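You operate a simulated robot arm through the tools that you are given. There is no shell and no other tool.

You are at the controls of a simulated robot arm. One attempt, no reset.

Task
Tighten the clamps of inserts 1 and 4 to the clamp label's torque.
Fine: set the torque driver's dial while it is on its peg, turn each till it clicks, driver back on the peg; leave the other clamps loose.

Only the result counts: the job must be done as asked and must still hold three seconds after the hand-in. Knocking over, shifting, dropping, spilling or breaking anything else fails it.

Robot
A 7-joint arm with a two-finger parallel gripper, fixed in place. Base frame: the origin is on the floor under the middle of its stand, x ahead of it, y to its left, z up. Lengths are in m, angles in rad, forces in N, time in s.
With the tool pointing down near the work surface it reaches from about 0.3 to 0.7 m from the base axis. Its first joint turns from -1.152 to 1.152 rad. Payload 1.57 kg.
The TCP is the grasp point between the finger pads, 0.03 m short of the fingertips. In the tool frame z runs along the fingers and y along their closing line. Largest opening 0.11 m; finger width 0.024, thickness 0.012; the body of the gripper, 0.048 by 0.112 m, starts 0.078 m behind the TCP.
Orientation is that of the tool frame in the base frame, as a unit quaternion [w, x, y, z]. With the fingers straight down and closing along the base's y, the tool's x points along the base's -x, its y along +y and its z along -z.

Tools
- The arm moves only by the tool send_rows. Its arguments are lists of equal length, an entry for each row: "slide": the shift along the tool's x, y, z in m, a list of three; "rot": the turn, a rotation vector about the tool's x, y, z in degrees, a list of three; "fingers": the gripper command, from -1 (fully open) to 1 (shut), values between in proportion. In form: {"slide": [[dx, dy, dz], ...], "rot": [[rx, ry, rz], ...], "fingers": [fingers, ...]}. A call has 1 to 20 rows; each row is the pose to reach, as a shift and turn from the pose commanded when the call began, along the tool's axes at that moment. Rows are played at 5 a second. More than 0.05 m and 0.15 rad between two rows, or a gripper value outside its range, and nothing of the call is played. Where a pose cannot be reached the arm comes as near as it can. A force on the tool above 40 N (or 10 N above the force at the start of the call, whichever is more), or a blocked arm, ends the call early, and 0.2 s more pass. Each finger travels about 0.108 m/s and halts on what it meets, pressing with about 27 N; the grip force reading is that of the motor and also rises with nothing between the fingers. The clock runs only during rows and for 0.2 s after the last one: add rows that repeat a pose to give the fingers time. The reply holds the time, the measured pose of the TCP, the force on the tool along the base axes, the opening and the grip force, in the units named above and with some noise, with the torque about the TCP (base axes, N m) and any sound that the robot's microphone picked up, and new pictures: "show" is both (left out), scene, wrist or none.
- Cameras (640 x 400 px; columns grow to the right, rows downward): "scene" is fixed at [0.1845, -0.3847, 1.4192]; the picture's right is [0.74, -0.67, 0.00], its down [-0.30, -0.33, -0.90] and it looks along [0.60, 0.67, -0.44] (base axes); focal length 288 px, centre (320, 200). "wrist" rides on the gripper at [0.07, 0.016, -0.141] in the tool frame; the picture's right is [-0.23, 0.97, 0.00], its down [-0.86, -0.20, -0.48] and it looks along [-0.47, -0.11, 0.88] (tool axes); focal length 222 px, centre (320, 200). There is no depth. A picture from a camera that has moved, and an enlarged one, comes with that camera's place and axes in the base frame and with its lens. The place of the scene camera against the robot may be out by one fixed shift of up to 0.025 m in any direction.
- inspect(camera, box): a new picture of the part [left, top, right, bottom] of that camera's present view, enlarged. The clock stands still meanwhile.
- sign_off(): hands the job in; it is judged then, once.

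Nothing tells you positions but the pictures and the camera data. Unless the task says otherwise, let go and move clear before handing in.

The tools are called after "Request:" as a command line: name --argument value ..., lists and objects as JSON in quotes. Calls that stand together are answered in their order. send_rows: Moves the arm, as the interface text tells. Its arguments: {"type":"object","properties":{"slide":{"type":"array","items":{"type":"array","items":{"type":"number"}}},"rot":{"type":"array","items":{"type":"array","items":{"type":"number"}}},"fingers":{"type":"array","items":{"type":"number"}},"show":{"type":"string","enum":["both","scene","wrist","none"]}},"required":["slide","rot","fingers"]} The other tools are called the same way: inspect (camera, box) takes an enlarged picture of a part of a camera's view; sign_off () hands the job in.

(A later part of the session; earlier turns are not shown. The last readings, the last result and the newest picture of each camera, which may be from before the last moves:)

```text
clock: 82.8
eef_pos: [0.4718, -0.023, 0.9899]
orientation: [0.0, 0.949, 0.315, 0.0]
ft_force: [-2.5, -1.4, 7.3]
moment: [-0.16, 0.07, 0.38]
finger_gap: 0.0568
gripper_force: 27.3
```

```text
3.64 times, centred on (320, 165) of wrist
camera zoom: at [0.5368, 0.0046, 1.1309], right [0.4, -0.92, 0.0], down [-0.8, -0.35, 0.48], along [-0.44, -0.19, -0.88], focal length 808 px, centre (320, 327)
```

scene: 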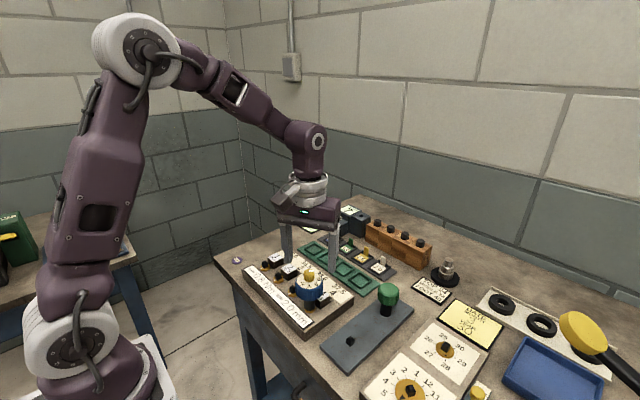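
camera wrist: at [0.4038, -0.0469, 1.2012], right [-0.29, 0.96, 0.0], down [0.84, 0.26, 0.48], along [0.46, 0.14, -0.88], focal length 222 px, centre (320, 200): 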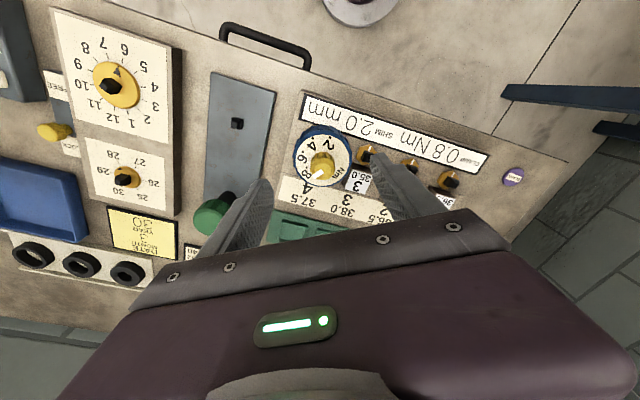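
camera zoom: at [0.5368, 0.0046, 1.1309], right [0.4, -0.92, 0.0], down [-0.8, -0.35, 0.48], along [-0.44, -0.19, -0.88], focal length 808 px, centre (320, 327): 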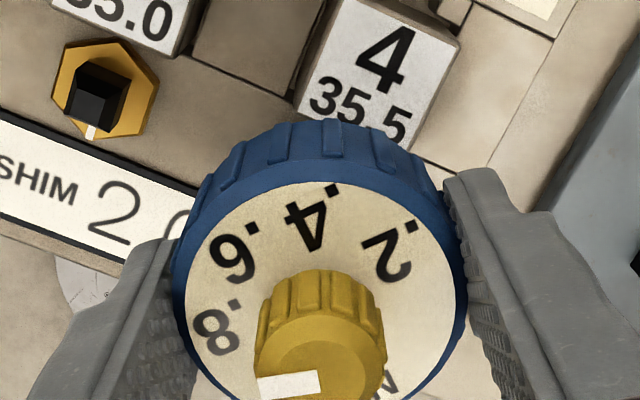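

Request:
send_rows --slide '[[-0.0002, 0.0, -0.0003], [-0.0002, 0.0, -0.0003], [-0.0002, 0.0001, -0.0003], [-0.0002, 0.0001, -0.0003], [-0.0002, 0.0002, -0.0003], [-0.0002, 0.0002, -0.0003], [-0.0002, 0.0002, -0.0003], [-0.0002, 0.0002, -0.0003]]' --rot '[[0, 0, 4], [0, 0, 8], [0, 0, 12], [0, 0, 16], [0, 0, 20], [0, 0, 24], [0, 0, 28], [0, 0, 28]]' --fingers '[1, 1, 1, 1, 1, 1, 1, 1]' --show "none"

Request:
inspect --camera "wrist" --box '[240, 110, 400, 220]'

```text
clock: 84.6
eef_pos: [0.4719, -0.0215, 0.9898]
orientation: [0.001, 0.997, 0.077, -0.002]
ft_force: [-8.5, 0.4, -2.3]
moment: [0.09, 0.31, 0.47]
finger_gap: 0.0569
gripper_force: 26.7
```

```text
3.64 times, centred on (320, 165) of wrist
camera zoom: at [0.5429, -0.0298, 1.131], right [-0.08, -1.0, 0.0], down [-0.88, 0.07, 0.48], along [-0.48, 0.04, -0.88], focal length 808 px, centre (320, 327)
```

zoom: 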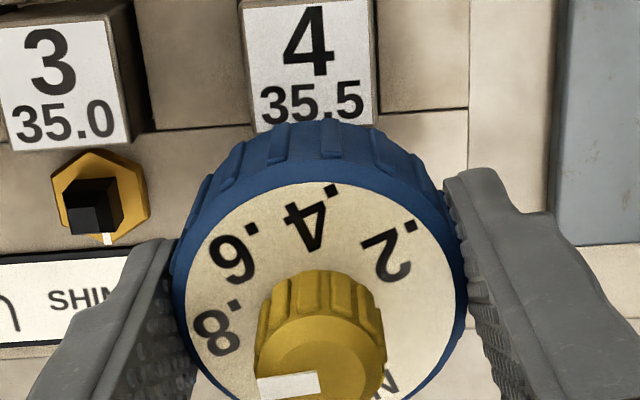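

Request:
send_rows --slide '[[-0.0006, -0.0001, 0], [-0.0006, -0.0001, 0], [-0.0006, -0.0001, 0], [-0.0006, -0.0001, 0], [-0.0007, -0.0001, 0], [-0.0007, 0, 0], [-0.0007, 0, 0], [-0.0007, 0, 0]]' --rot '[[0, 0, 4], [0, 0, 8], [0, 0, 12], [0, 0, 16], [0, 0, 20], [0, 0, 24], [0, 0, 28], [0, 0, 28]]' --fingers '[1, 1, 1, 1, 1, 1, 1, 1]' --show "none"

Request:
inspect --camera "wrist" --box '[240, 110, 400, 220]'

```text
clock: 86.4
eef_pos: [0.4721, -0.024, 0.9908]
orientation: [0.0, 0.986, -0.167, 0.0]
ft_force: [4.1, 5.0, 5.6]
moment: [0.33, -0.08, 0.43]
finger_gap: 0.0571
gripper_force: 27.2
```

```text
3.64 times, centred on (320, 165) of wrist
camera zoom: at [0.5316, -0.0628, 1.1313], right [-0.53, -0.84, 0.0], down [-0.74, 0.47, 0.48], along [-0.4, 0.26, -0.88], focal length 808 px, centre (320, 327)
```

zoom: 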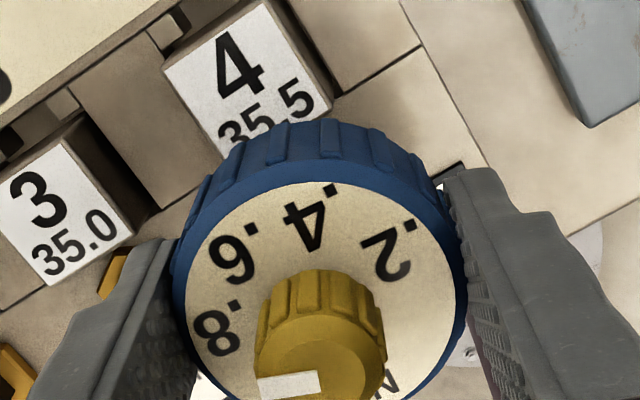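

Request:
send_rows --slide '[[0.0002, -0.0004, -0.0002], [0.0002, -0.0004, -0.0002], [0.0002, -0.0004, -0.0002], [0.0002, -0.0004, -0.0002], [0.0002, -0.0004, -0.0002], [0.0002, -0.0004, -0.0002], [0.0002, -0.0004, -0.0002], [0.0002, -0.0004, -0.0002]]' --rot '[[0, 0, 4], [0, 0, 8], [0, 0, 12], [0, 0, 16], [0, 0, 20], [0, 0, 24], [0, 0, 28], [0, 0, 28]]' --fingers '[1, 1, 1, 1, 1, 1, 1, 1]' --show "none"

Request:
inspect --camera "wrist" --box '[240, 110, 400, 220]'

Request:
inspect --camera "scene" --box '[284, 265, 340, 315]'

```text
clock: 88.2
eef_pos: [0.4708, -0.024, 0.9896]
orientation: [0.0, 0.916, -0.401, 0.0]
ft_force: [7.2, 0.0, 0.4]
moment: [-0.04, -0.26, 0.45]
finger_gap: 0.0569
gripper_force: 26.7
```

```text
3.64 times, centred on (320, 165) of wrist
camera zoom: at [0.5065, -0.0867, 1.1312], right [-0.87, -0.49, 0.0], down [-0.43, 0.76, 0.48], along [-0.24, 0.42, -0.88], focal length 808 px, centre (320, 327)
```

zoom: 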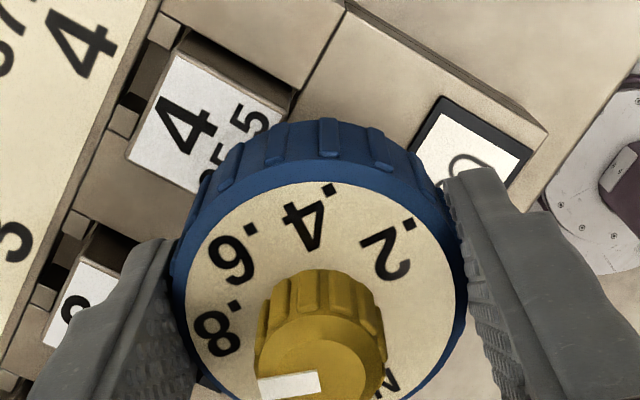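

```text
8.00 times, centred on (312, 290) of scene
camera zoom: at [0.1848, -0.3847, 1.4191], right [0.74, -0.67, 0.0], down [-0.3, -0.33, -0.9], along [0.6, 0.67, -0.44], focal length 2302 px, centre (384, -520)
```

zoom: 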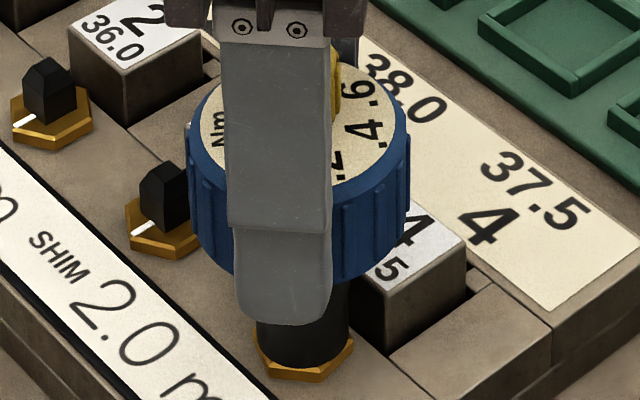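

Torque has plateaued near 0.45 and the hex looks similar in recent views; I'll check closely whether the hex is really turning or has stopped.

Request:
inspect --camera "scene" --box '[298, 296, 330, 316]'

Request:
send_rows --slide '[[0.0003, -0.0002, 0], [0.0003, -0.0002, 0], [0.0003, -0.0002, 0]]' --rot '[[0, 0, -8], [0, 0, -16], [0, 0, -16]]' --fingers '[1, 1, 1]' --show "none"

Request:
inspect --camera "scene" --box '[298, 296, 330, 316]'

Request:
inspect --camera "wrist" --box '[240, 110, 400, 220]'

```text
16.00 times, centred on (314, 306) of scene
camera zoom: at [0.1848, -0.3847, 1.4191], right [0.74, -0.67, 0.0], down [-0.3, -0.33, -0.9], along [0.6, 0.67, -0.44], focal length 4605 px, centre (416, -1496)
```

zoom: 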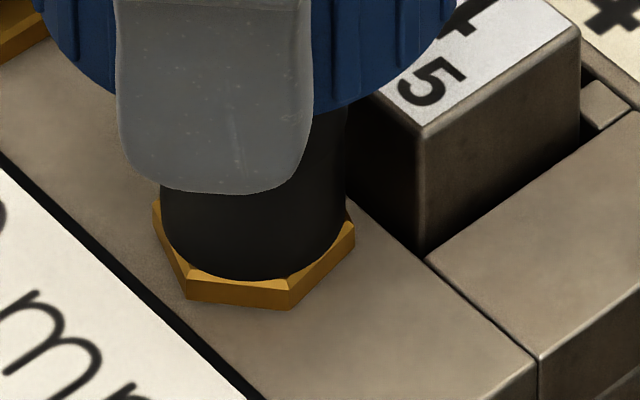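

```text
clock: 89.0
eef_pos: [0.4715, -0.0237, 0.9899]
orientation: [0.0, 0.963, -0.268, 0.0]
ft_force: [-1.2, 0.0, 0.7]
moment: [-0.01, 0.0, 0.02]
finger_gap: 0.0569
gripper_force: 27.0
```

```text
16.00 times, centred on (314, 306) of scene
camera zoom: at [0.1846, -0.3847, 1.4192], right [0.74, -0.67, 0.0], down [-0.3, -0.33, -0.9], along [0.6, 0.67, -0.44], focal length 4605 px, centre (416, -1496)
```

zoom: 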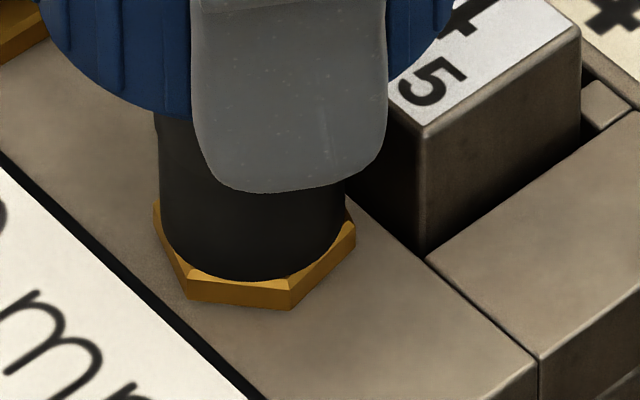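

```text
3.64 times, centred on (320, 165) of wrist
camera zoom: at [0.5226, -0.0742, 1.131], right [-0.7, -0.72, 0.0], down [-0.63, 0.61, 0.48], along [-0.34, 0.33, -0.88], focal length 808 px, centre (320, 327)
```

zoom: 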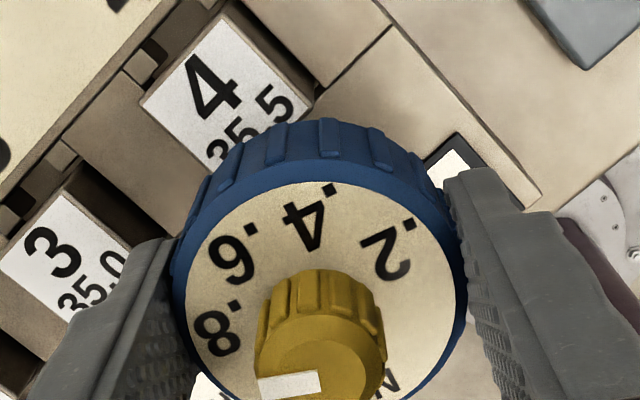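

The hex stopped turning at about 109° and the driver has been slipping on it since. I'll probe how torque re-engages after this 16° back-off.

Request:
send_rows --slide '[[0, 0, 0], [0, 0, 0]]' --rot '[[0, 0, 3], [0, 0, 6]]' --fingers '[1, 1]' --show "none"

Request:
send_rows --slide '[[0, 0, 0], [0, 0, 0]]' --rot '[[0, 0, 3], [0, 0, 6]]' --fingers '[1, 1]' --show "none"

Request:
send_rows --slide '[[0, 0, 0], [0, 0, 0]]' --rot '[[0, 0, 2], [0, 0, 4]]' --fingers '[1, 1]' --show "none"

Request:
inspect --camera "wrist" --box '[240, 110, 400, 220]'

```text
clock: 89.6
eef_pos: [0.4715, -0.0222, 0.9897]
orientation: [0.0, 0.948, -0.319, 0.0]
ft_force: [0.0, 0.1, 0.6]
moment: [0.0, 0.01, -0.04]
finger_gap: 0.0574
gripper_force: 26.8
```

```text
clock: 90.2
eef_pos: [0.4713, -0.0239, 0.9904]
orientation: [0.0, 0.93, -0.368, 0.0]
ft_force: [0.1, -0.6, -0.2]
moment: [0.01, 0.03, 0.0]
finger_gap: 0.0571
gripper_force: 27.5
```

```text
clock: 90.8
eef_pos: [0.4714, -0.0235, 0.9899]
orientation: [0.0, 0.916, -0.4, 0.0]
ft_force: [-2.2, -1.0, -5.6]
moment: [-0.05, 0.02, 0.28]
finger_gap: 0.0569
gripper_force: 27.0
```

```text
3.64 times, centred on (320, 165) of wrist
camera zoom: at [0.5068, -0.0867, 1.1312], right [-0.87, -0.5, 0.0], down [-0.43, 0.76, 0.48], along [-0.24, 0.42, -0.88], focal length 808 px, centre (320, 327)
```

zoom: 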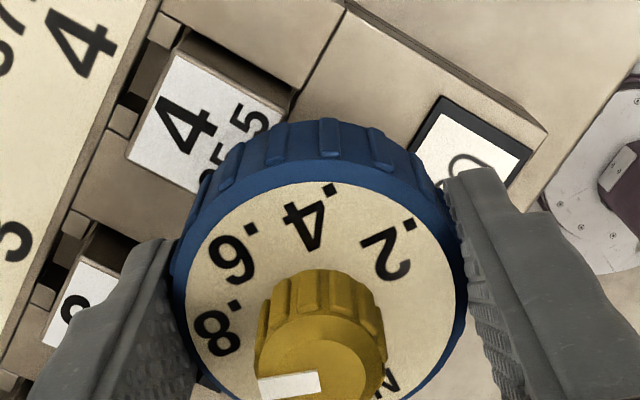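

Torque re-engages only at the same angle, so the socket does engage positively with ~16° play, yet the hex isn't turning. I'll release, raise, and look at the hex and its mark obliquely from the +y side.

Request:
send_rows --slide '[[0, 0, 0], [0, 0, 0], [0, 0, 0], [0, 0, 0], [0, 0, -0.02], [0, 0, -0.045], [0, 0, -0.07], [0, 0, -0.07]]' --rot '[[0, 0, -5], [0, 0, -5], [0, 0, -5], [0, 0, -5], [0, 0, -5], [0, 0, -5], [0, 0, -5], [0, 0, -5]]' --fingers '[1, 0, -0.5, -0.5, -0.5, -0.5, -0.5, -0.5]' --show "none"

Request:
send_rows --slide '[[0, 0, 0], [0, 0, 0], [0, 0, 0], [0, 0, 0], [0, 0, 0], [0, 0, 0], [0, 0, 0], [0, 0, 0], [0, 0, 0], [0, 0, 0], [0, 0, 0], [0, 0, 0], [0, 0, 0], [0, 0, 0], [0, 0, 0], [0, 0, 0], [0, 0, 0]]' --rot '[[0, 0, -8], [0, 0, -16], [0, 0, -24], [0, 0, -32], [0, 0, -40], [0, 0, -48], [0, 0, -56], [0, 0, -64], [0, 0, -72], [0, 0, -80], [0, 0, -88], [0, 0, -96], [0, 0, -104], [0, 0, -112], [0, 0, -120], [0, 0, -122], [0, 0, -122]]' --fingers '[-0.5, -0.5, -0.5, -0.5, -0.5, -0.5, -0.5, -0.5, -0.5, -0.5, -0.5, -0.5, -0.5, -0.5, -0.5, -0.5, -0.5]' --show "both"

```text
clock: 92.6
eef_pos: [0.4726, -0.0232, 1.061]
orientation: [0.0, 0.933, -0.359, 0.0]
ft_force: [0.4, 0.1, 0.0]
moment: [-0.01, 0.02, 0.0]
finger_gap: 0.0824
gripper_force: 0.0
```

```text
clock: 96.2
eef_pos: [0.4721, -0.0232, 1.0613]
orientation: [0.0, 0.767, 0.642, -0.001]
ft_force: [-0.1, -0.1, -0.6]
moment: [0.04, 0.01, -0.01]
finger_gap: 0.0826
gripper_force: 0.1
camera wrist: at [0.4997, 0.0416, 1.2014], right [0.92, -0.39, 0.0], down [-0.35, -0.81, 0.48], along [-0.19, -0.44, -0.88], focal length 222 px, centre (320, 200)
```

scene: 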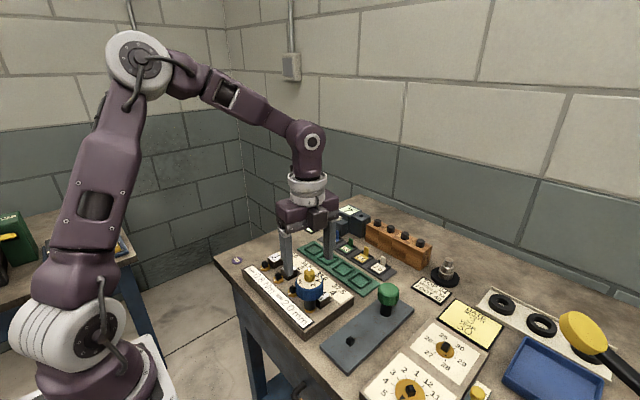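
wrist: 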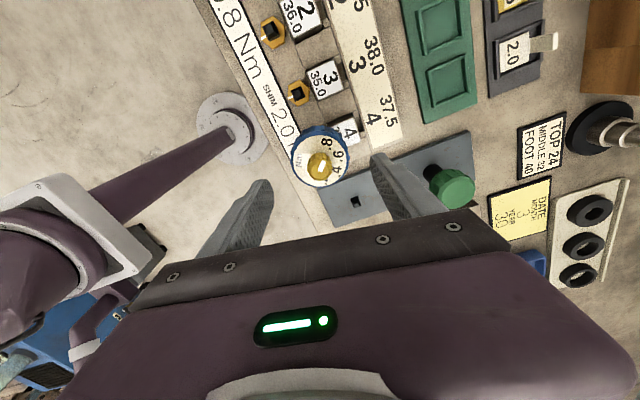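

Request:
send_rows --slide '[[0.028, -0.005, 0], [0.057, -0.01, 0], [0.085, -0.015, 0], [0.113, -0.0204, 0], [0.113, -0.0204, 0]]' --rot '[[0, 0, 0], [0, 0, 0], [0, 0, 0], [0, 0, 0], [0, 0, 0]]' --fingers '[-0.5, -0.5, -0.5, -0.5, -0.5]' --show "wrist"

```text
clock: 97.4
eef_pos: [0.4717, 0.092, 1.06]
orientation: [0.0, 0.766, 0.642, 0.0]
ft_force: [-0.3, -0.1, 0.2]
moment: [-0.01, 0.02, 0.0]
finger_gap: 0.0825
gripper_force: 0.1
camera wrist: at [0.5, 0.1571, 1.201], right [0.92, -0.4, 0.0], down [-0.35, -0.81, 0.48], along [-0.19, -0.44, -0.88], focal length 222 px, centre (320, 200)
```

wrist: 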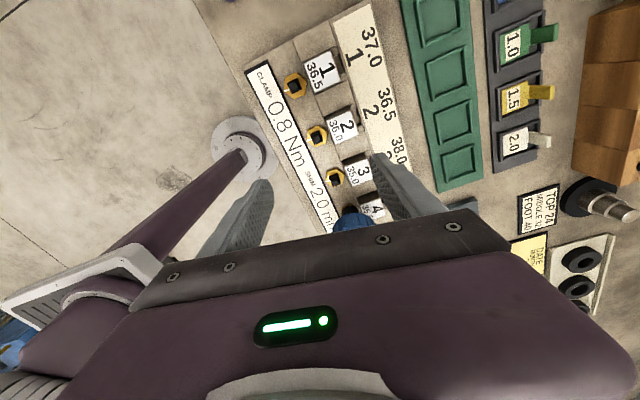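

Request:
send_rows --slide '[[-0.0157, 0.0029, 0], [-0.0315, 0.0057, 0], [-0.0315, 0.0057, 0]]' --rot '[[0, 0, 0], [0, 0, 0], [0, 0, 0]]' --fingers '[-0.5, -0.5, -0.5]' --show "none"

Request:
inspect --camera "wrist" --box '[280, 150, 400, 225]'

```text
clock: 98.2
eef_pos: [0.4726, 0.0605, 1.0605]
orientation: [0.0, 0.766, 0.642, 0.0]
ft_force: [-0.3, -0.1, -0.1]
moment: [-0.03, 0.01, 0.03]
finger_gap: 0.0825
gripper_force: 0.1
```

```text
5.33 times, centred on (340, 188) of wrist
camera zoom: at [0.4996, 0.125, 1.2008], right [0.92, -0.39, 0.0], down [-0.35, -0.81, 0.48], along [-0.19, -0.44, -0.88], focal length 1185 px, centre (213, 267)
```

zoom: 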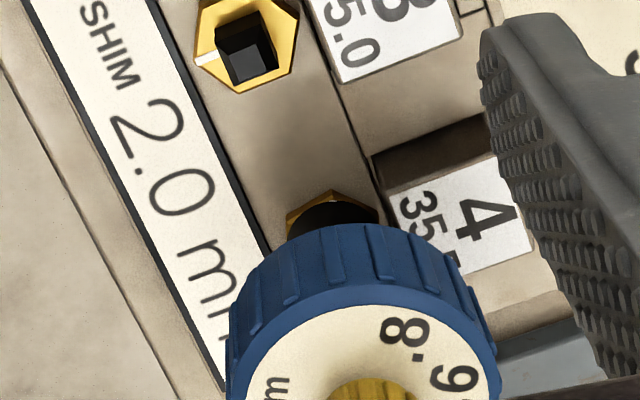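

Request:
inspect --camera "wrist" --box '[330, 182, 356, 198]'

Request:
inspect --camera "scene" --box '[290, 270, 338, 315]'

```text
16.00 times, centred on (343, 190) of wrist
camera zoom: at [0.4996, 0.125, 1.2008], right [0.92, -0.39, 0.0], down [-0.35, -0.81, 0.48], along [-0.19, -0.44, -0.88], focal length 3554 px, centre (-48, 360)
```

zoom: 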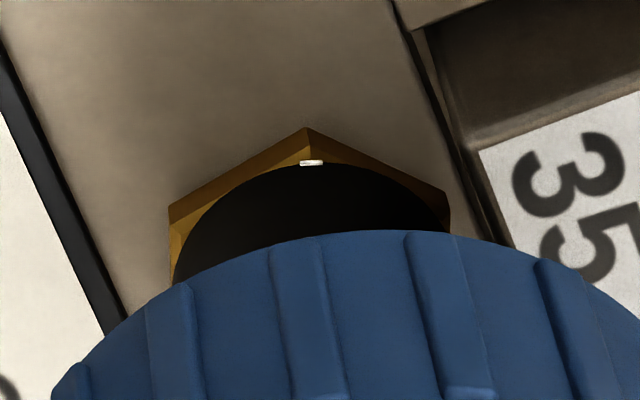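

```text
8.89 times, centred on (314, 292) of scene
camera zoom: at [0.1845, -0.3847, 1.4192], right [0.74, -0.67, 0.0], down [-0.3, -0.33, -0.9], along [0.6, 0.67, -0.44], focal length 2558 px, centre (373, -622)
```

zoom: 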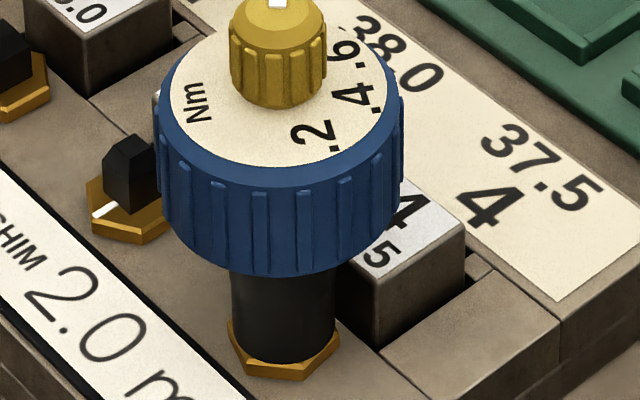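

The clamp's mark is visible at ~75°, so the clamp has turned ~105° and the driver has slipped since—yet no click. I'll return above the driver, regrip aligned to its ribs, and test how the torque behaves in motion versus hold.

Request:
send_rows --slide '[[-0.028, 0.0048, 0], [-0.056, 0.0096, 0], [-0.0819, 0.014, 0], [-0.0819, 0.014, 0], [-0.0819, 0.014, 0], [-0.0819, 0.014, 0], [-0.0819, 0.014, 0], [-0.0819, 0.014, 0], [-0.0819, 0.014, 0], [-0.0819, 0.014, 0], [-0.0819, 0.014, 0], [-0.0819, 0.014, 0], [-0.0819, 0.014, 0], [-0.0819, 0.014, 0]]' --rot '[[0, 0, 0], [0, 0, 0], [0, 0, 0], [0, 0, -8], [0, 0, -16], [0, 0, -24], [0, 0, -32], [0, 0, -40], [0, 0, -48], [0, 0, -56], [0, 0, -64], [0, 0, -72], [0, 0, -77.9], [0, 0, -77.9]]' --fingers '[-0.5, -0.5, -0.5, -0.5, -0.5, -0.5, -0.5, -0.5, -0.5, -0.5, -0.5, -0.5, -0.5, -0.5]' --show "wrist"

Request:
inspect --camera "wrist" --box '[284, 140, 360, 188]'

```text
clock: 101.2
eef_pos: [0.4703, -0.0237, 1.0602]
orientation: [0.0, 0.192, 0.981, 0.0]
ft_force: [0.7, 0.1, 2.1]
moment: [-0.04, 0.01, -0.01]
finger_gap: 0.0827
gripper_force: 0.0
camera wrist: at [0.4122, 0.0169, 1.2014], right [0.58, 0.82, 0.0], down [0.72, -0.51, 0.48], along [0.39, -0.28, -0.88], focal length 222 px, centre (320, 200)
```

wrist: 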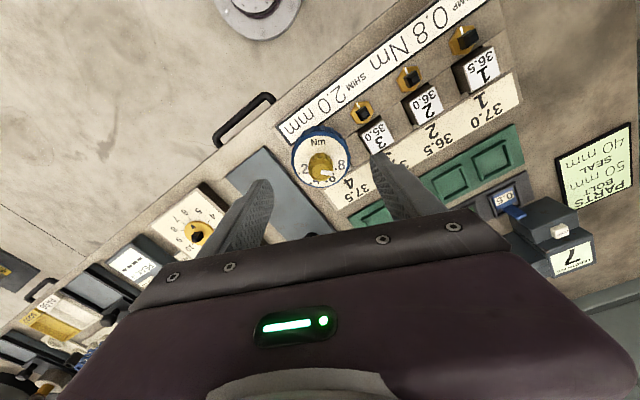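

```text
8.33 times, centred on (322, 164) of wrist
camera zoom: at [0.4122, 0.0169, 1.2014], right [0.58, 0.82, 0.0], down [0.72, -0.51, 0.48], along [0.39, -0.28, -0.88], focal length 1851 px, centre (303, 500)
```

zoom: 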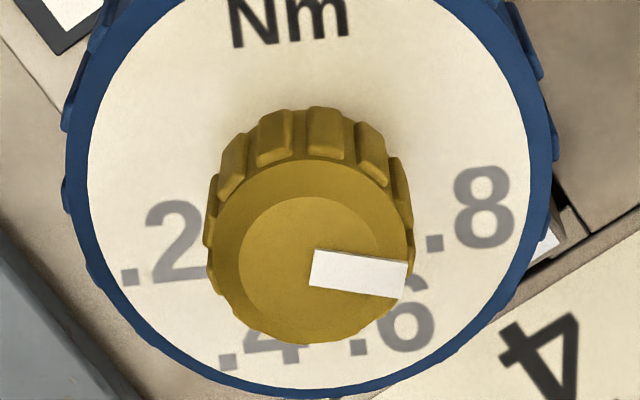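

Centred on the driver; pointer still on .8. Descending and gripping.

Request:
send_rows --slide '[[0, 0, 0.02], [0, 0, 0.04], [0, 0, 0.06], [0, 0, 0.07], [0, 0, 0.07], [0, 0, 0.07], [0, 0, 0.07], [0, 0, 0.07], [0, 0, 0.07]]' --rot '[[0, 0, 0], [0, 0, 0], [0, 0, 0], [0, 0, 0], [0, 0, 0], [0, 0, 0], [0, 0, 0], [0, 0, 0], [0, 0, 0]]' --fingers '[-0.5, -0.5, -0.5, -0.5, -0.5, -0.1, 0.2, 1, 1]' --show "none"

Request:
inspect --camera "wrist" --box '[240, 110, 400, 220]'

```text
clock: 103.2
eef_pos: [0.4711, -0.0238, 0.9917]
orientation: [0.0, 0.193, 0.981, 0.0]
ft_force: [-0.1, 0.2, 0.5]
moment: [-0.01, 0.04, -0.01]
finger_gap: 0.0568
gripper_force: 26.8
```

```text
3.64 times, centred on (320, 165) of wrist
camera zoom: at [0.4121, 0.0171, 1.1317], right [0.58, 0.82, 0.0], down [0.72, -0.51, 0.48], along [0.39, -0.28, -0.88], focal length 808 px, centre (320, 327)
```

zoom: 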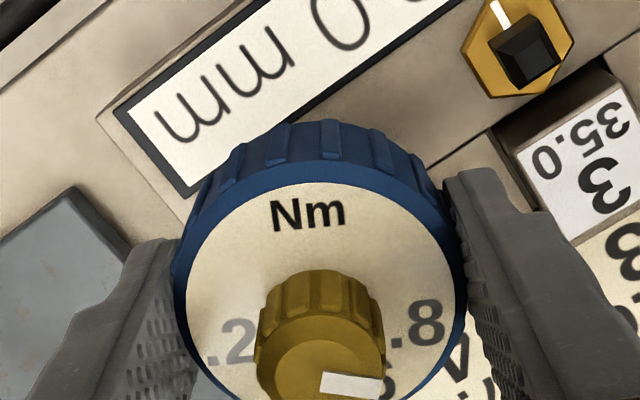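

Request:
send_rows --slide '[[0, 0, 0], [0, 0, 0]]' --rot '[[0, 0, 6], [0, 0, 12]]' --fingers '[1, 1]' --show "none"

Request:
send_rows --slide '[[0, 0, 0]]' --rot '[[0, 0, 0]]' --fingers '[1]' --show "none"

Request:
send_rows --slide '[[0, 0, 0], [0, 0, 0], [0, 0, 0], [0, 0, 0], [0, 0, 0]]' --rot '[[0, 0, 0], [0, 0, 0], [0, 0, 0], [0, 0, 0], [0, 0, 0]]' --fingers '[1, 1, 1, 1, 1]' --show "none"

Request:
inspect --camera "wrist" --box '[240, 110, 400, 220]'

```text
clock: 103.8
eef_pos: [0.4721, -0.023, 0.9906]
orientation: [0.0, 0.294, 0.956, 0.001]
ft_force: [-0.5, 5.2, 2.4]
moment: [0.14, 0.1, 0.53]
finger_gap: 0.0568
gripper_force: 27.4
```

```text
clock: 104.2
eef_pos: [0.4711, -0.0231, 0.9908]
orientation: [0.0, 0.295, 0.955, 0.0]
ft_force: [-2.1, 7.0, 2.8]
moment: [0.33, 0.09, 0.3]
finger_gap: 0.0567
gripper_force: 27.1
```

```text
clock: 105.4
eef_pos: [0.4711, -0.0225, 0.9923]
orientation: [-0.001, 0.294, 0.956, 0.0]
ft_force: [-0.7, 11.7, 2.2]
moment: [0.63, 0.12, 0.12]
finger_gap: 0.0568
gripper_force: 26.9
```

```text
3.64 times, centred on (320, 165) of wrist
camera zoom: at [0.422, 0.0284, 1.1316], right [0.74, 0.68, 0.0], down [0.59, -0.65, 0.48], along [0.32, -0.35, -0.88], focal length 808 px, centre (320, 327)
```

zoom: 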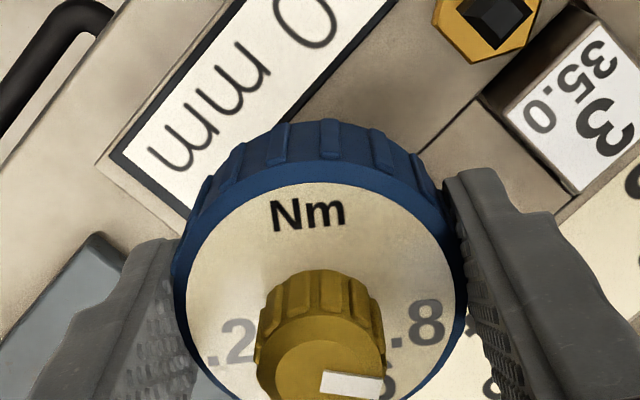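

The torque relaxes quickly when I stop (0.53 → 0.12 Nm), so the coupling is rate-dependent: my turning was too slow. I'll turn faster in short strokes to reach the click.

Request:
send_rows --slide '[[0.0002, 0.0003, 0], [0.0002, 0.0003, 0], [0.0002, 0.0003, 0]]' --rot '[[0, 0, 8.4], [0, 0, 16.8], [0, 0, 25.2]]' --fingers '[1, 1, 1]' --show "none"

Request:
inspect --camera "wrist" --box '[240, 110, 400, 220]'

Request:
inspect --camera "scene" --box '[298, 296, 330, 316]'

```text
clock: 106.2
eef_pos: [0.4726, -0.0235, 0.99]
orientation: [0.0, 0.497, 0.868, 0.0]
ft_force: [-2.4, 9.7, 5.6]
moment: [0.42, 0.19, 0.59]
finger_gap: 0.057
gripper_force: 27.1
```

```text
3.64 times, centred on (320, 165) of wrist
camera zoom: at [0.4493, 0.0442, 1.1316], right [0.95, 0.3, 0.0], down [0.26, -0.84, 0.48], along [0.14, -0.46, -0.88], focal length 808 px, centre (320, 327)
```

zoom: 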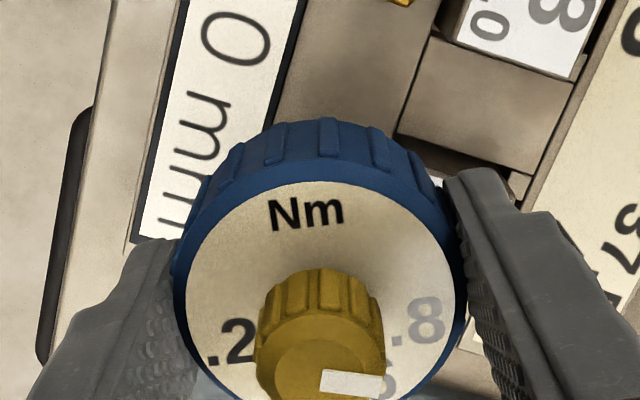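

```text
16.00 times, centred on (314, 306) of scene
camera zoom: at [0.1844, -0.3844, 1.4193], right [0.74, -0.67, 0.0], down [-0.3, -0.33, -0.9], along [0.6, 0.67, -0.44], focal length 4605 px, centre (416, -1496)
```

zoom: 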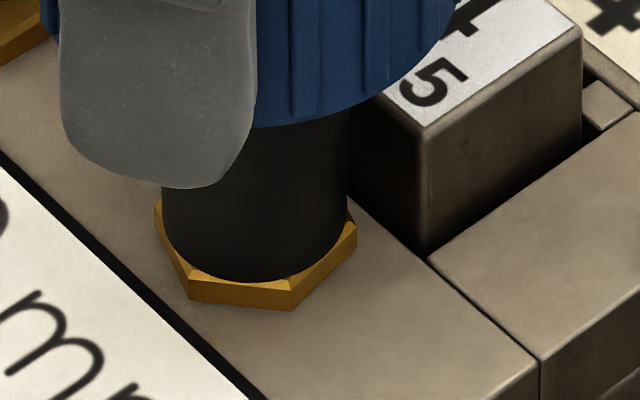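

Torque after a fast stroke is higher (0.59 Nm just after stopping) but the hex hasn't moved and no click. I'll try one longer fast stroke.

Request:
send_rows --slide '[[0.0006, 0.0003, 0], [0.0006, 0.0003, 0], [0.0006, 0.0003, 0], [0.0006, 0.0003, 0], [0.0006, 0.0003, 0], [0.0006, 0.0003, 0]]' --rot '[[0, 0, 8.5], [0, 0, 17], [0, 0, 25.5], [0, 0, 34], [0, 0, 42.5], [0, 0, 51]]' --fingers '[1, 1, 1, 1, 1, 1]' --show "scene"

Request:
inspect --camera "wrist" --box '[240, 110, 400, 220]'

Request:
inspect --camera "scene" --box '[298, 296, 330, 316]'

```text
clock: 107.6
eef_pos: [0.471, -0.0232, 0.9909]
orientation: [0.0, 0.822, 0.57, 0.001]
ft_force: [3.5, -3.0, 9.2]
moment: [-0.2, 0.06, 0.52]
finger_gap: 0.0573
gripper_force: 26.4
```

scene: 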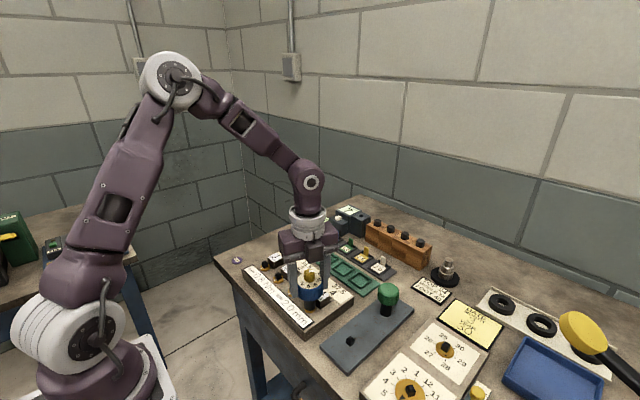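

```text
3.64 times, centred on (320, 165) of wrist
camera zoom: at [0.5105, 0.0355, 1.1315], right [0.83, -0.56, 0.0], down [-0.49, -0.73, 0.48], along [-0.26, -0.4, -0.88], focal length 808 px, centre (320, 327)
```

zoom: 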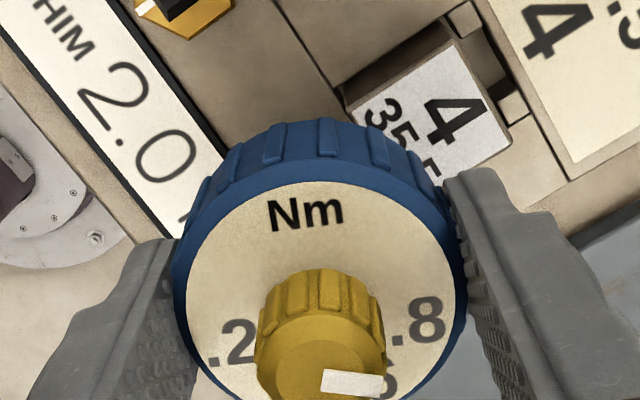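

```text
16.00 times, centred on (314, 306) of scene
camera zoom: at [0.1845, -0.3847, 1.4191], right [0.74, -0.67, 0.0], down [-0.3, -0.33, -0.9], along [0.6, 0.67, -0.44], focal length 4605 px, centre (416, -1496)
```

zoom: 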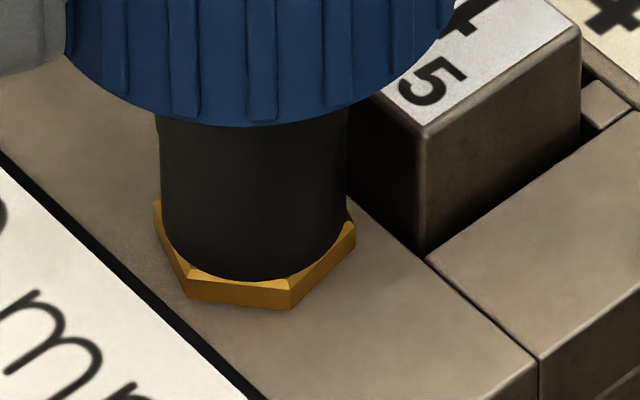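

The hex is static even in a fast stroke. I'll ease back to mid-play, lift the driver off, and inspect the stem and socket directly to understand what slips.

Request:
send_rows --slide '[[0, 0, 0], [0, 0, 0], [0, 0, -0.005], [0, 0, -0.012], [0, 0, -0.024], [0, 0, -0.04], [0, 0, -0.06], [0, 0, -0.08], [0, 0, -0.08]]' --rot '[[0, 0, -6], [0, 0, -6], [0, 0, -6], [0, 0, -6], [0, 0, -6], [0, 0, -6], [0, 0, -6], [0, 0, -6], [0, 0, -6]]' --fingers '[1, 1, 1, 1, 1, 1, 1, 1, 1]' --show "none"

Request:
inspect --camera "scene" --box '[280, 235, 344, 315]'

Request:
inspect --camera "scene" --box '[298, 292, 330, 312]'

Request:
inspect --camera "wrist" --box '[240, 110, 400, 220]'

```text
clock: 109.6
eef_pos: [0.4727, -0.0219, 1.0702]
orientation: [0.0, 0.79, 0.613, 0.0]
ft_force: [0.3, 0.1, -1.6]
moment: [-0.02, -0.02, 0.01]
finger_gap: 0.057
gripper_force: 27.1
```

```text
5.00 times, centred on (312, 275) of scene
camera zoom: at [0.1846, -0.3847, 1.4192], right [0.74, -0.67, 0.0], down [-0.3, -0.33, -0.9], along [0.6, 0.67, -0.44], focal length 1439 px, centre (360, -175)
```

zoom: 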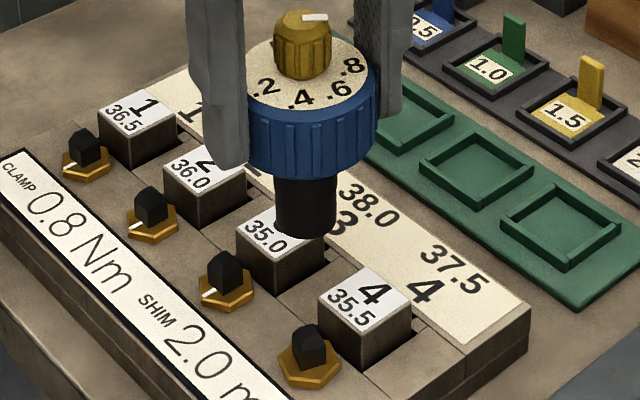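

```text
16.00 times, centred on (314, 302) of scene
camera zoom: at [0.1846, -0.3847, 1.4192], right [0.74, -0.67, 0.0], down [-0.3, -0.33, -0.9], along [0.6, 0.67, -0.44], focal length 4605 px, centre (416, -1432)
```

zoom: 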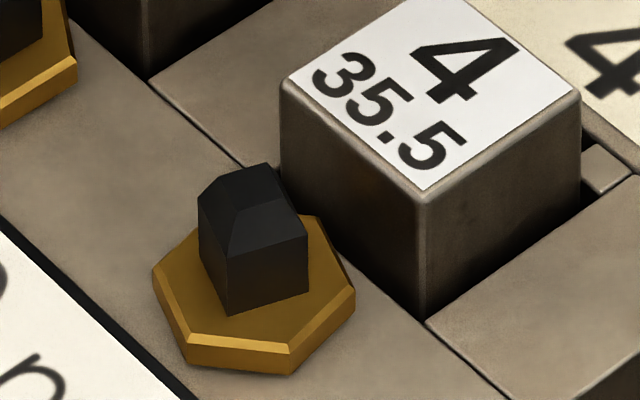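

```text
3.64 times, centred on (320, 165) of wrist
camera zoom: at [0.5045, 0.0399, 1.2119], right [0.89, -0.46, 0.0], down [-0.41, -0.78, 0.48], along [-0.22, -0.42, -0.88], focal length 808 px, centre (320, 327)
```

zoom: 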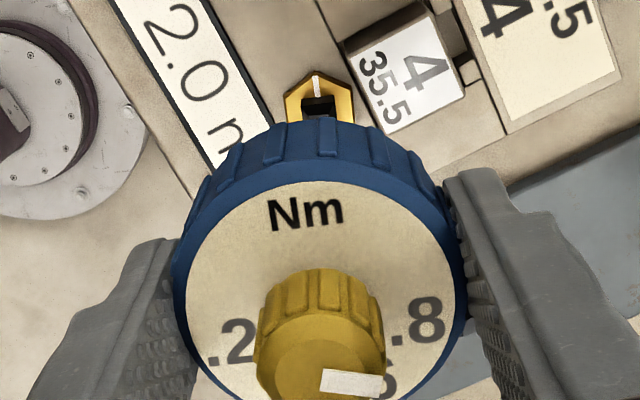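

The stem and hex are one piece turned ~105°, so the slip is inside the torque driver itself (its clutch), with no click reported so far. I'll compare with clamp 1: bring the driver there with the socket square to its stem and turn attentively.

Request:
send_rows --slide '[[0.0128, -0.0033, 0], [0.0256, -0.0066, 0], [0.0384, -0.0099, 0], [0.0512, -0.0131, 0], [0.064, -0.0164, 0], [0.0768, -0.0197, 0], [0.0896, -0.023, 0], [0.1024, -0.0263, 0], [0.1152, -0.0296, 0], [0.128, -0.0329, 0], [0.1408, -0.0361, 0], [0.1536, -0.0394, 0], [0.1664, -0.0427, 0], [0.1792, -0.046, 0], [0.1792, -0.046, 0]]' --rot '[[0, 0, -7.5], [0, 0, -15], [0, 0, -22.5], [0, 0, -30], [0, 0, -37.5], [0, 0, -45], [0, 0, -52.5], [0, 0, -60], [0, 0, -67.5], [0, 0, -75], [0, 0, -82.5], [0, 0, -90], [0, 0, -97.5], [0, 0, -105], [0, 0, -105]]' --fingers '[1, 1, 1, 1, 1, 1, 1, 1, 1, 1, 1, 1, 1, 1, 1]' --show "both"

Request:
inspect --camera "wrist" --box '[240, 110, 400, 220]'

Request:
inspect --camera "scene" --box '[240, 215, 320, 285]'

```text
clock: 112.8
eef_pos: [0.4716, 0.1623, 1.0711]
orientation: [0.0, -0.006, 1.0, 0.0]
ft_force: [-0.3, 0.0, -2.3]
moment: [-0.01, 0.02, -0.01]
finger_gap: 0.0567
gripper_force: 27.1
camera wrist: at [0.401, 0.177, 1.2118], right [0.22, 0.98, 0.0], down [0.86, -0.19, 0.48], along [0.47, -0.1, -0.88], focal length 222 px, centre (320, 200)
```

scene: 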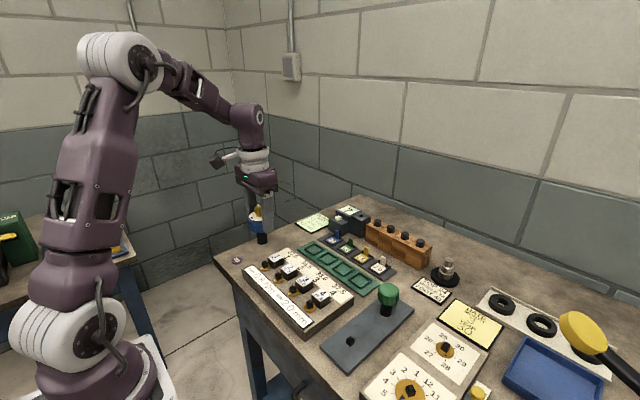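
wrist: 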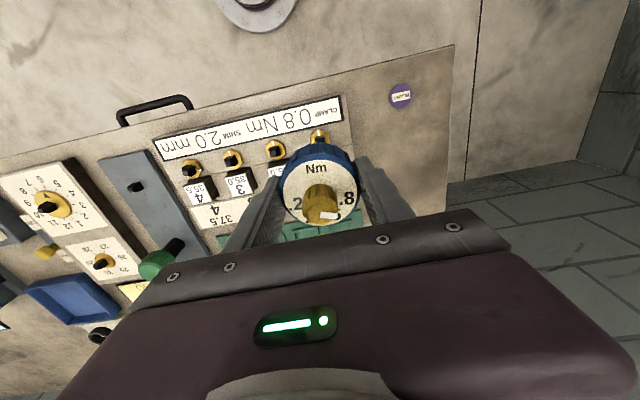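

```text
3.64 times, centred on (320, 165) of wrist
camera zoom: at [0.401, 0.177, 1.2118], right [0.22, 0.98, 0.0], down [0.86, -0.19, 0.48], along [0.47, -0.1, -0.88], focal length 808 px, centre (320, 327)
```

zoom: 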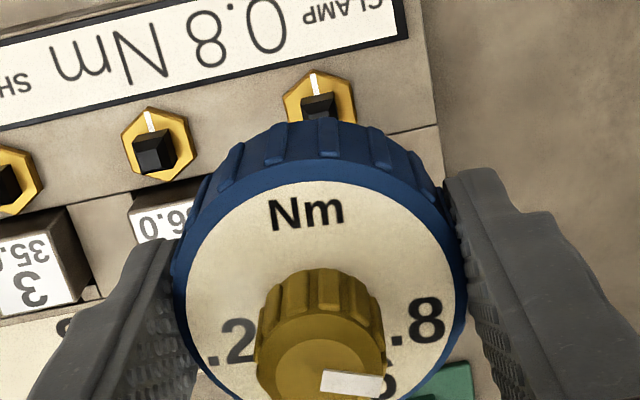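

```text
5.71 times, centred on (280, 250) of scene
camera zoom: at [0.1846, -0.3846, 1.4192], right [0.74, -0.67, 0.0], down [-0.3, -0.33, -0.9], along [0.6, 0.67, -0.44], focal length 1645 px, centre (549, -86)
```

zoom: 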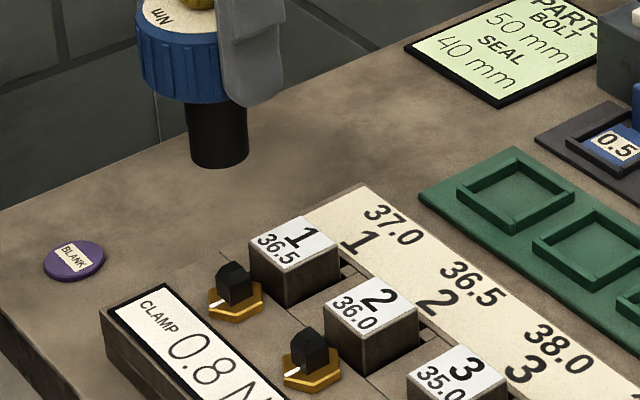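

Request:
inspect --camera "wrist" --box '[304, 126, 336, 146]'

Request:
inspect --camera "scene" --box '[256, 225, 288, 272]'

```text
16.00 times, centred on (320, 136) of wrist
camera zoom: at [0.401, 0.177, 1.2118], right [0.22, 0.98, 0.0], down [0.86, -0.19, 0.48], along [0.47, -0.1, -0.88], focal length 3554 px, centre (320, 1224)
```

zoom: 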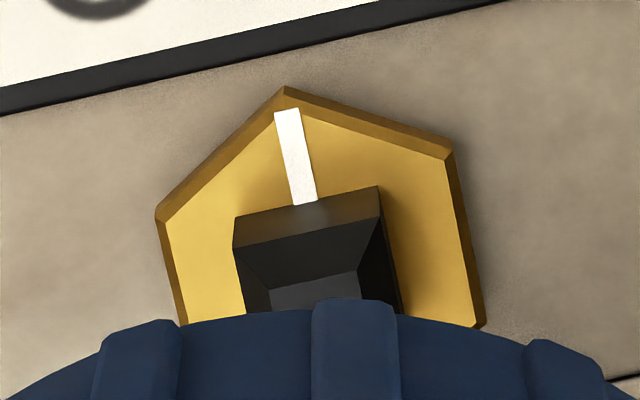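

```text
8.51 times, centred on (272, 248) of scene
camera zoom: at [0.1846, -0.3846, 1.4192], right [0.74, -0.67, 0.0], down [-0.3, -0.33, -0.9], along [0.6, 0.67, -0.44], focal length 2450 px, centre (728, -213)
```

zoom: 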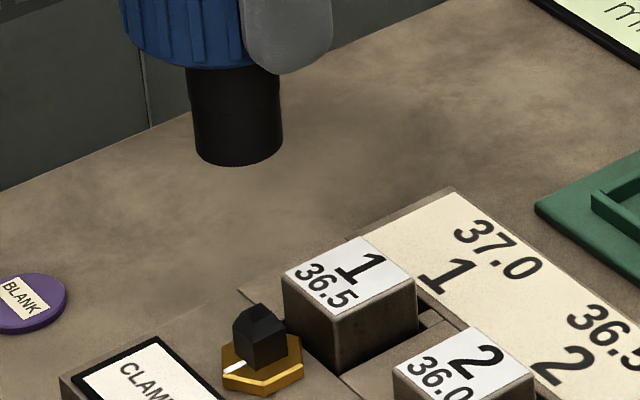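

Clamp 1's stem is at about (0.472, 0.161); the driver axis is within 1 mm. Lowering to just above it and checking.

Request:
send_rows --slide '[[-0.001, -0.0004, 0.02], [-0.001, -0.0004, 0.04], [-0.001, -0.0004, 0.055], [-0.001, -0.0004, 0.061], [-0.001, -0.0004, 0.061]]' --rot '[[0, 0, 0], [0, 0, 0], [0, 0, 0], [0, 0, 0], [0, 0, 0]]' --fingers '[1, 1, 1, 1, 1]' --show "none"

Request:
inspect --camera "scene" --box '[248, 235, 304, 280]'

```text
clock: 114.0
eef_pos: [0.4714, 0.1623, 1.0096]
orientation: [0.0, -0.005, 1.0, 0.001]
ft_force: [0.4, 0.1, -2.1]
moment: [0.0, -0.01, -0.02]
finger_gap: 0.057
gripper_force: 26.6
```

```text
8.89 times, centred on (276, 258) of scene
camera zoom: at [0.1846, -0.3846, 1.4192], right [0.74, -0.67, 0.0], down [-0.3, -0.33, -0.9], along [0.6, 0.67, -0.44], focal length 2558 px, centre (711, -311)
```

zoom: 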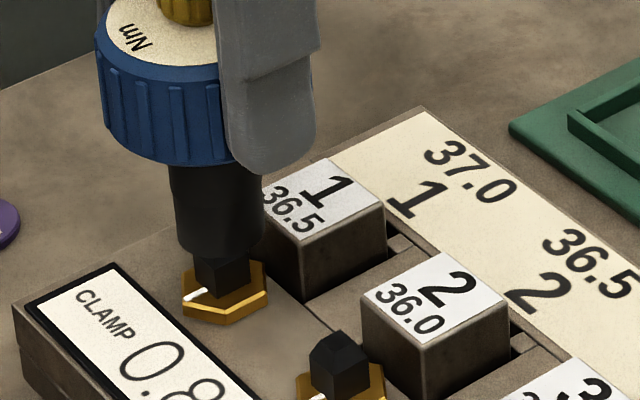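

Aligned well. Lowering onto the stem.

Request:
send_rows --slide '[[0, 0, 0.004], [0, 0, 0.008], [0, 0, 0.011], [0, 0, 0.014], [0, 0, 0.017], [0, 0, 0.019], [0, 0, 0.0195], [0, 0, 0.0195]]' --rot '[[0, 0, 0], [0, 0, 0], [0, 0, 0], [0, 0, 0], [0, 0, 0], [0, 0, 0], [0, 0, 0], [0, 0, 0]]' --fingers '[1, 1, 1, 1, 1, 1, 1, 1]' --show "none"

Request:
inspect --camera "scene" --box '[248, 235, 304, 280]'

```text
clock: 115.8
eef_pos: [0.4717, 0.1623, 0.9905]
orientation: [0.001, -0.006, 1.0, 0.001]
ft_force: [-10.9, -1.4, 22.8]
moment: [-0.01, 0.5, 0.02]
finger_gap: 0.0569
gripper_force: 26.8
```

```text
8.89 times, centred on (276, 258) of scene
camera zoom: at [0.1839, -0.3848, 1.4192], right [0.74, -0.67, 0.0], down [-0.29, -0.33, -0.9], along [0.6, 0.67, -0.44], focal length 2558 px, centre (711, -311)
```

zoom: 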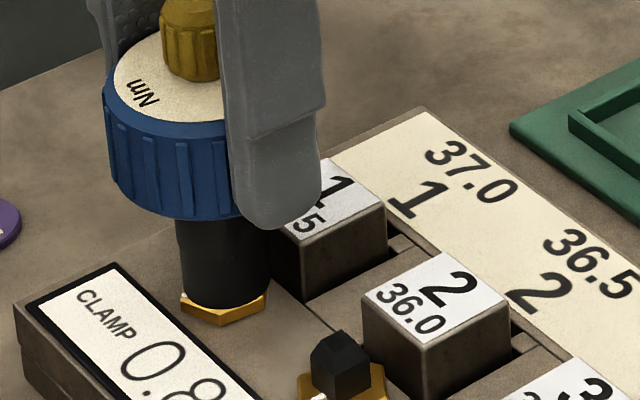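

Seated on clamp 1. Relieving the side and axial load.

Request:
send_rows --slide '[[0.0012, -0.0001, -0.0008], [0.0012, -0.0001, -0.0008]]' --rot '[[0, 0, 0], [0, 0, 0]]' --fingers '[1, 1]' --show "none"

```text
clock: 116.4
eef_pos: [0.4716, 0.1625, 0.9901]
orientation: [0.0, -0.005, 1.0, 0.0]
ft_force: [1.9, 3.5, -1.0]
moment: [0.19, -0.1, 0.0]
finger_gap: 0.0568
gripper_force: 27.1
```

Request:
send_rows --slide '[[0, 0, 0], [0, 0, 0], [0, 0, 0], [0, 0, 0], [0, 0, 0]]' --rot '[[0, 0, 8], [0, 0, 16], [0, 0, 24], [0, 0, 32], [0, 0, 40]]' --fingers '[1, 1, 1, 1, 1]' --show "none"

Request:
inspect --camera "scene" --box '[248, 235, 304, 280]'

```text
clock: 117.6
eef_pos: [0.4716, 0.1618, 0.9906]
orientation: [0.0, 0.338, 0.941, 0.001]
ft_force: [2.0, 10.4, 1.8]
moment: [0.56, -0.21, 0.08]
finger_gap: 0.0569
gripper_force: 26.6
```

```text
8.89 times, centred on (276, 258) of scene
camera zoom: at [0.1846, -0.3844, 1.4192], right [0.74, -0.67, 0.0], down [-0.3, -0.33, -0.9], along [0.6, 0.67, -0.44], focal length 2558 px, centre (711, -311)
```

zoom: 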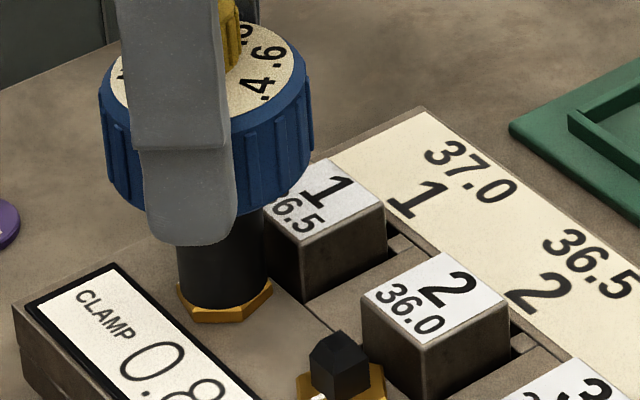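

Request:
send_rows --slide '[[0.0004, 0.0007, 0], [0.0004, 0.0007, 0], [0.0004, 0.0007, 0], [0.0004, 0.0007, 0]]' --rot '[[0, 0, 0], [0, 0, 8], [0, 0, 16], [0, 0, 24]]' --fingers '[1, 1, 1, 1]' --show "none"

```text
clock: 118.6
eef_pos: [0.4735, 0.1624, 0.9905]
orientation: [0.0, 0.527, 0.85, 0.0]
ft_force: [7.6, 6.6, -2.4]
moment: [0.26, -0.37, 0.33]
finger_gap: 0.0568
gripper_force: 26.9
```

Request:
send_rows --slide '[[0.0002, 0.0008, 0], [0.0002, 0.0008, 0], [0.0002, 0.0008, 0]]' --rot '[[0, 0, 0], [0, 0, 8], [0, 0, 16]]' --fingers '[1, 1, 1]' --show "none"

```text
clock: 119.4
eef_pos: [0.472, 0.1626, 0.9911]
orientation: [0.0, 0.64, 0.769, -0.001]
ft_force: [2.8, -1.3, -0.7]
moment: [-0.29, -0.01, 0.37]
finger_gap: 0.0567
gripper_force: 27.1
```

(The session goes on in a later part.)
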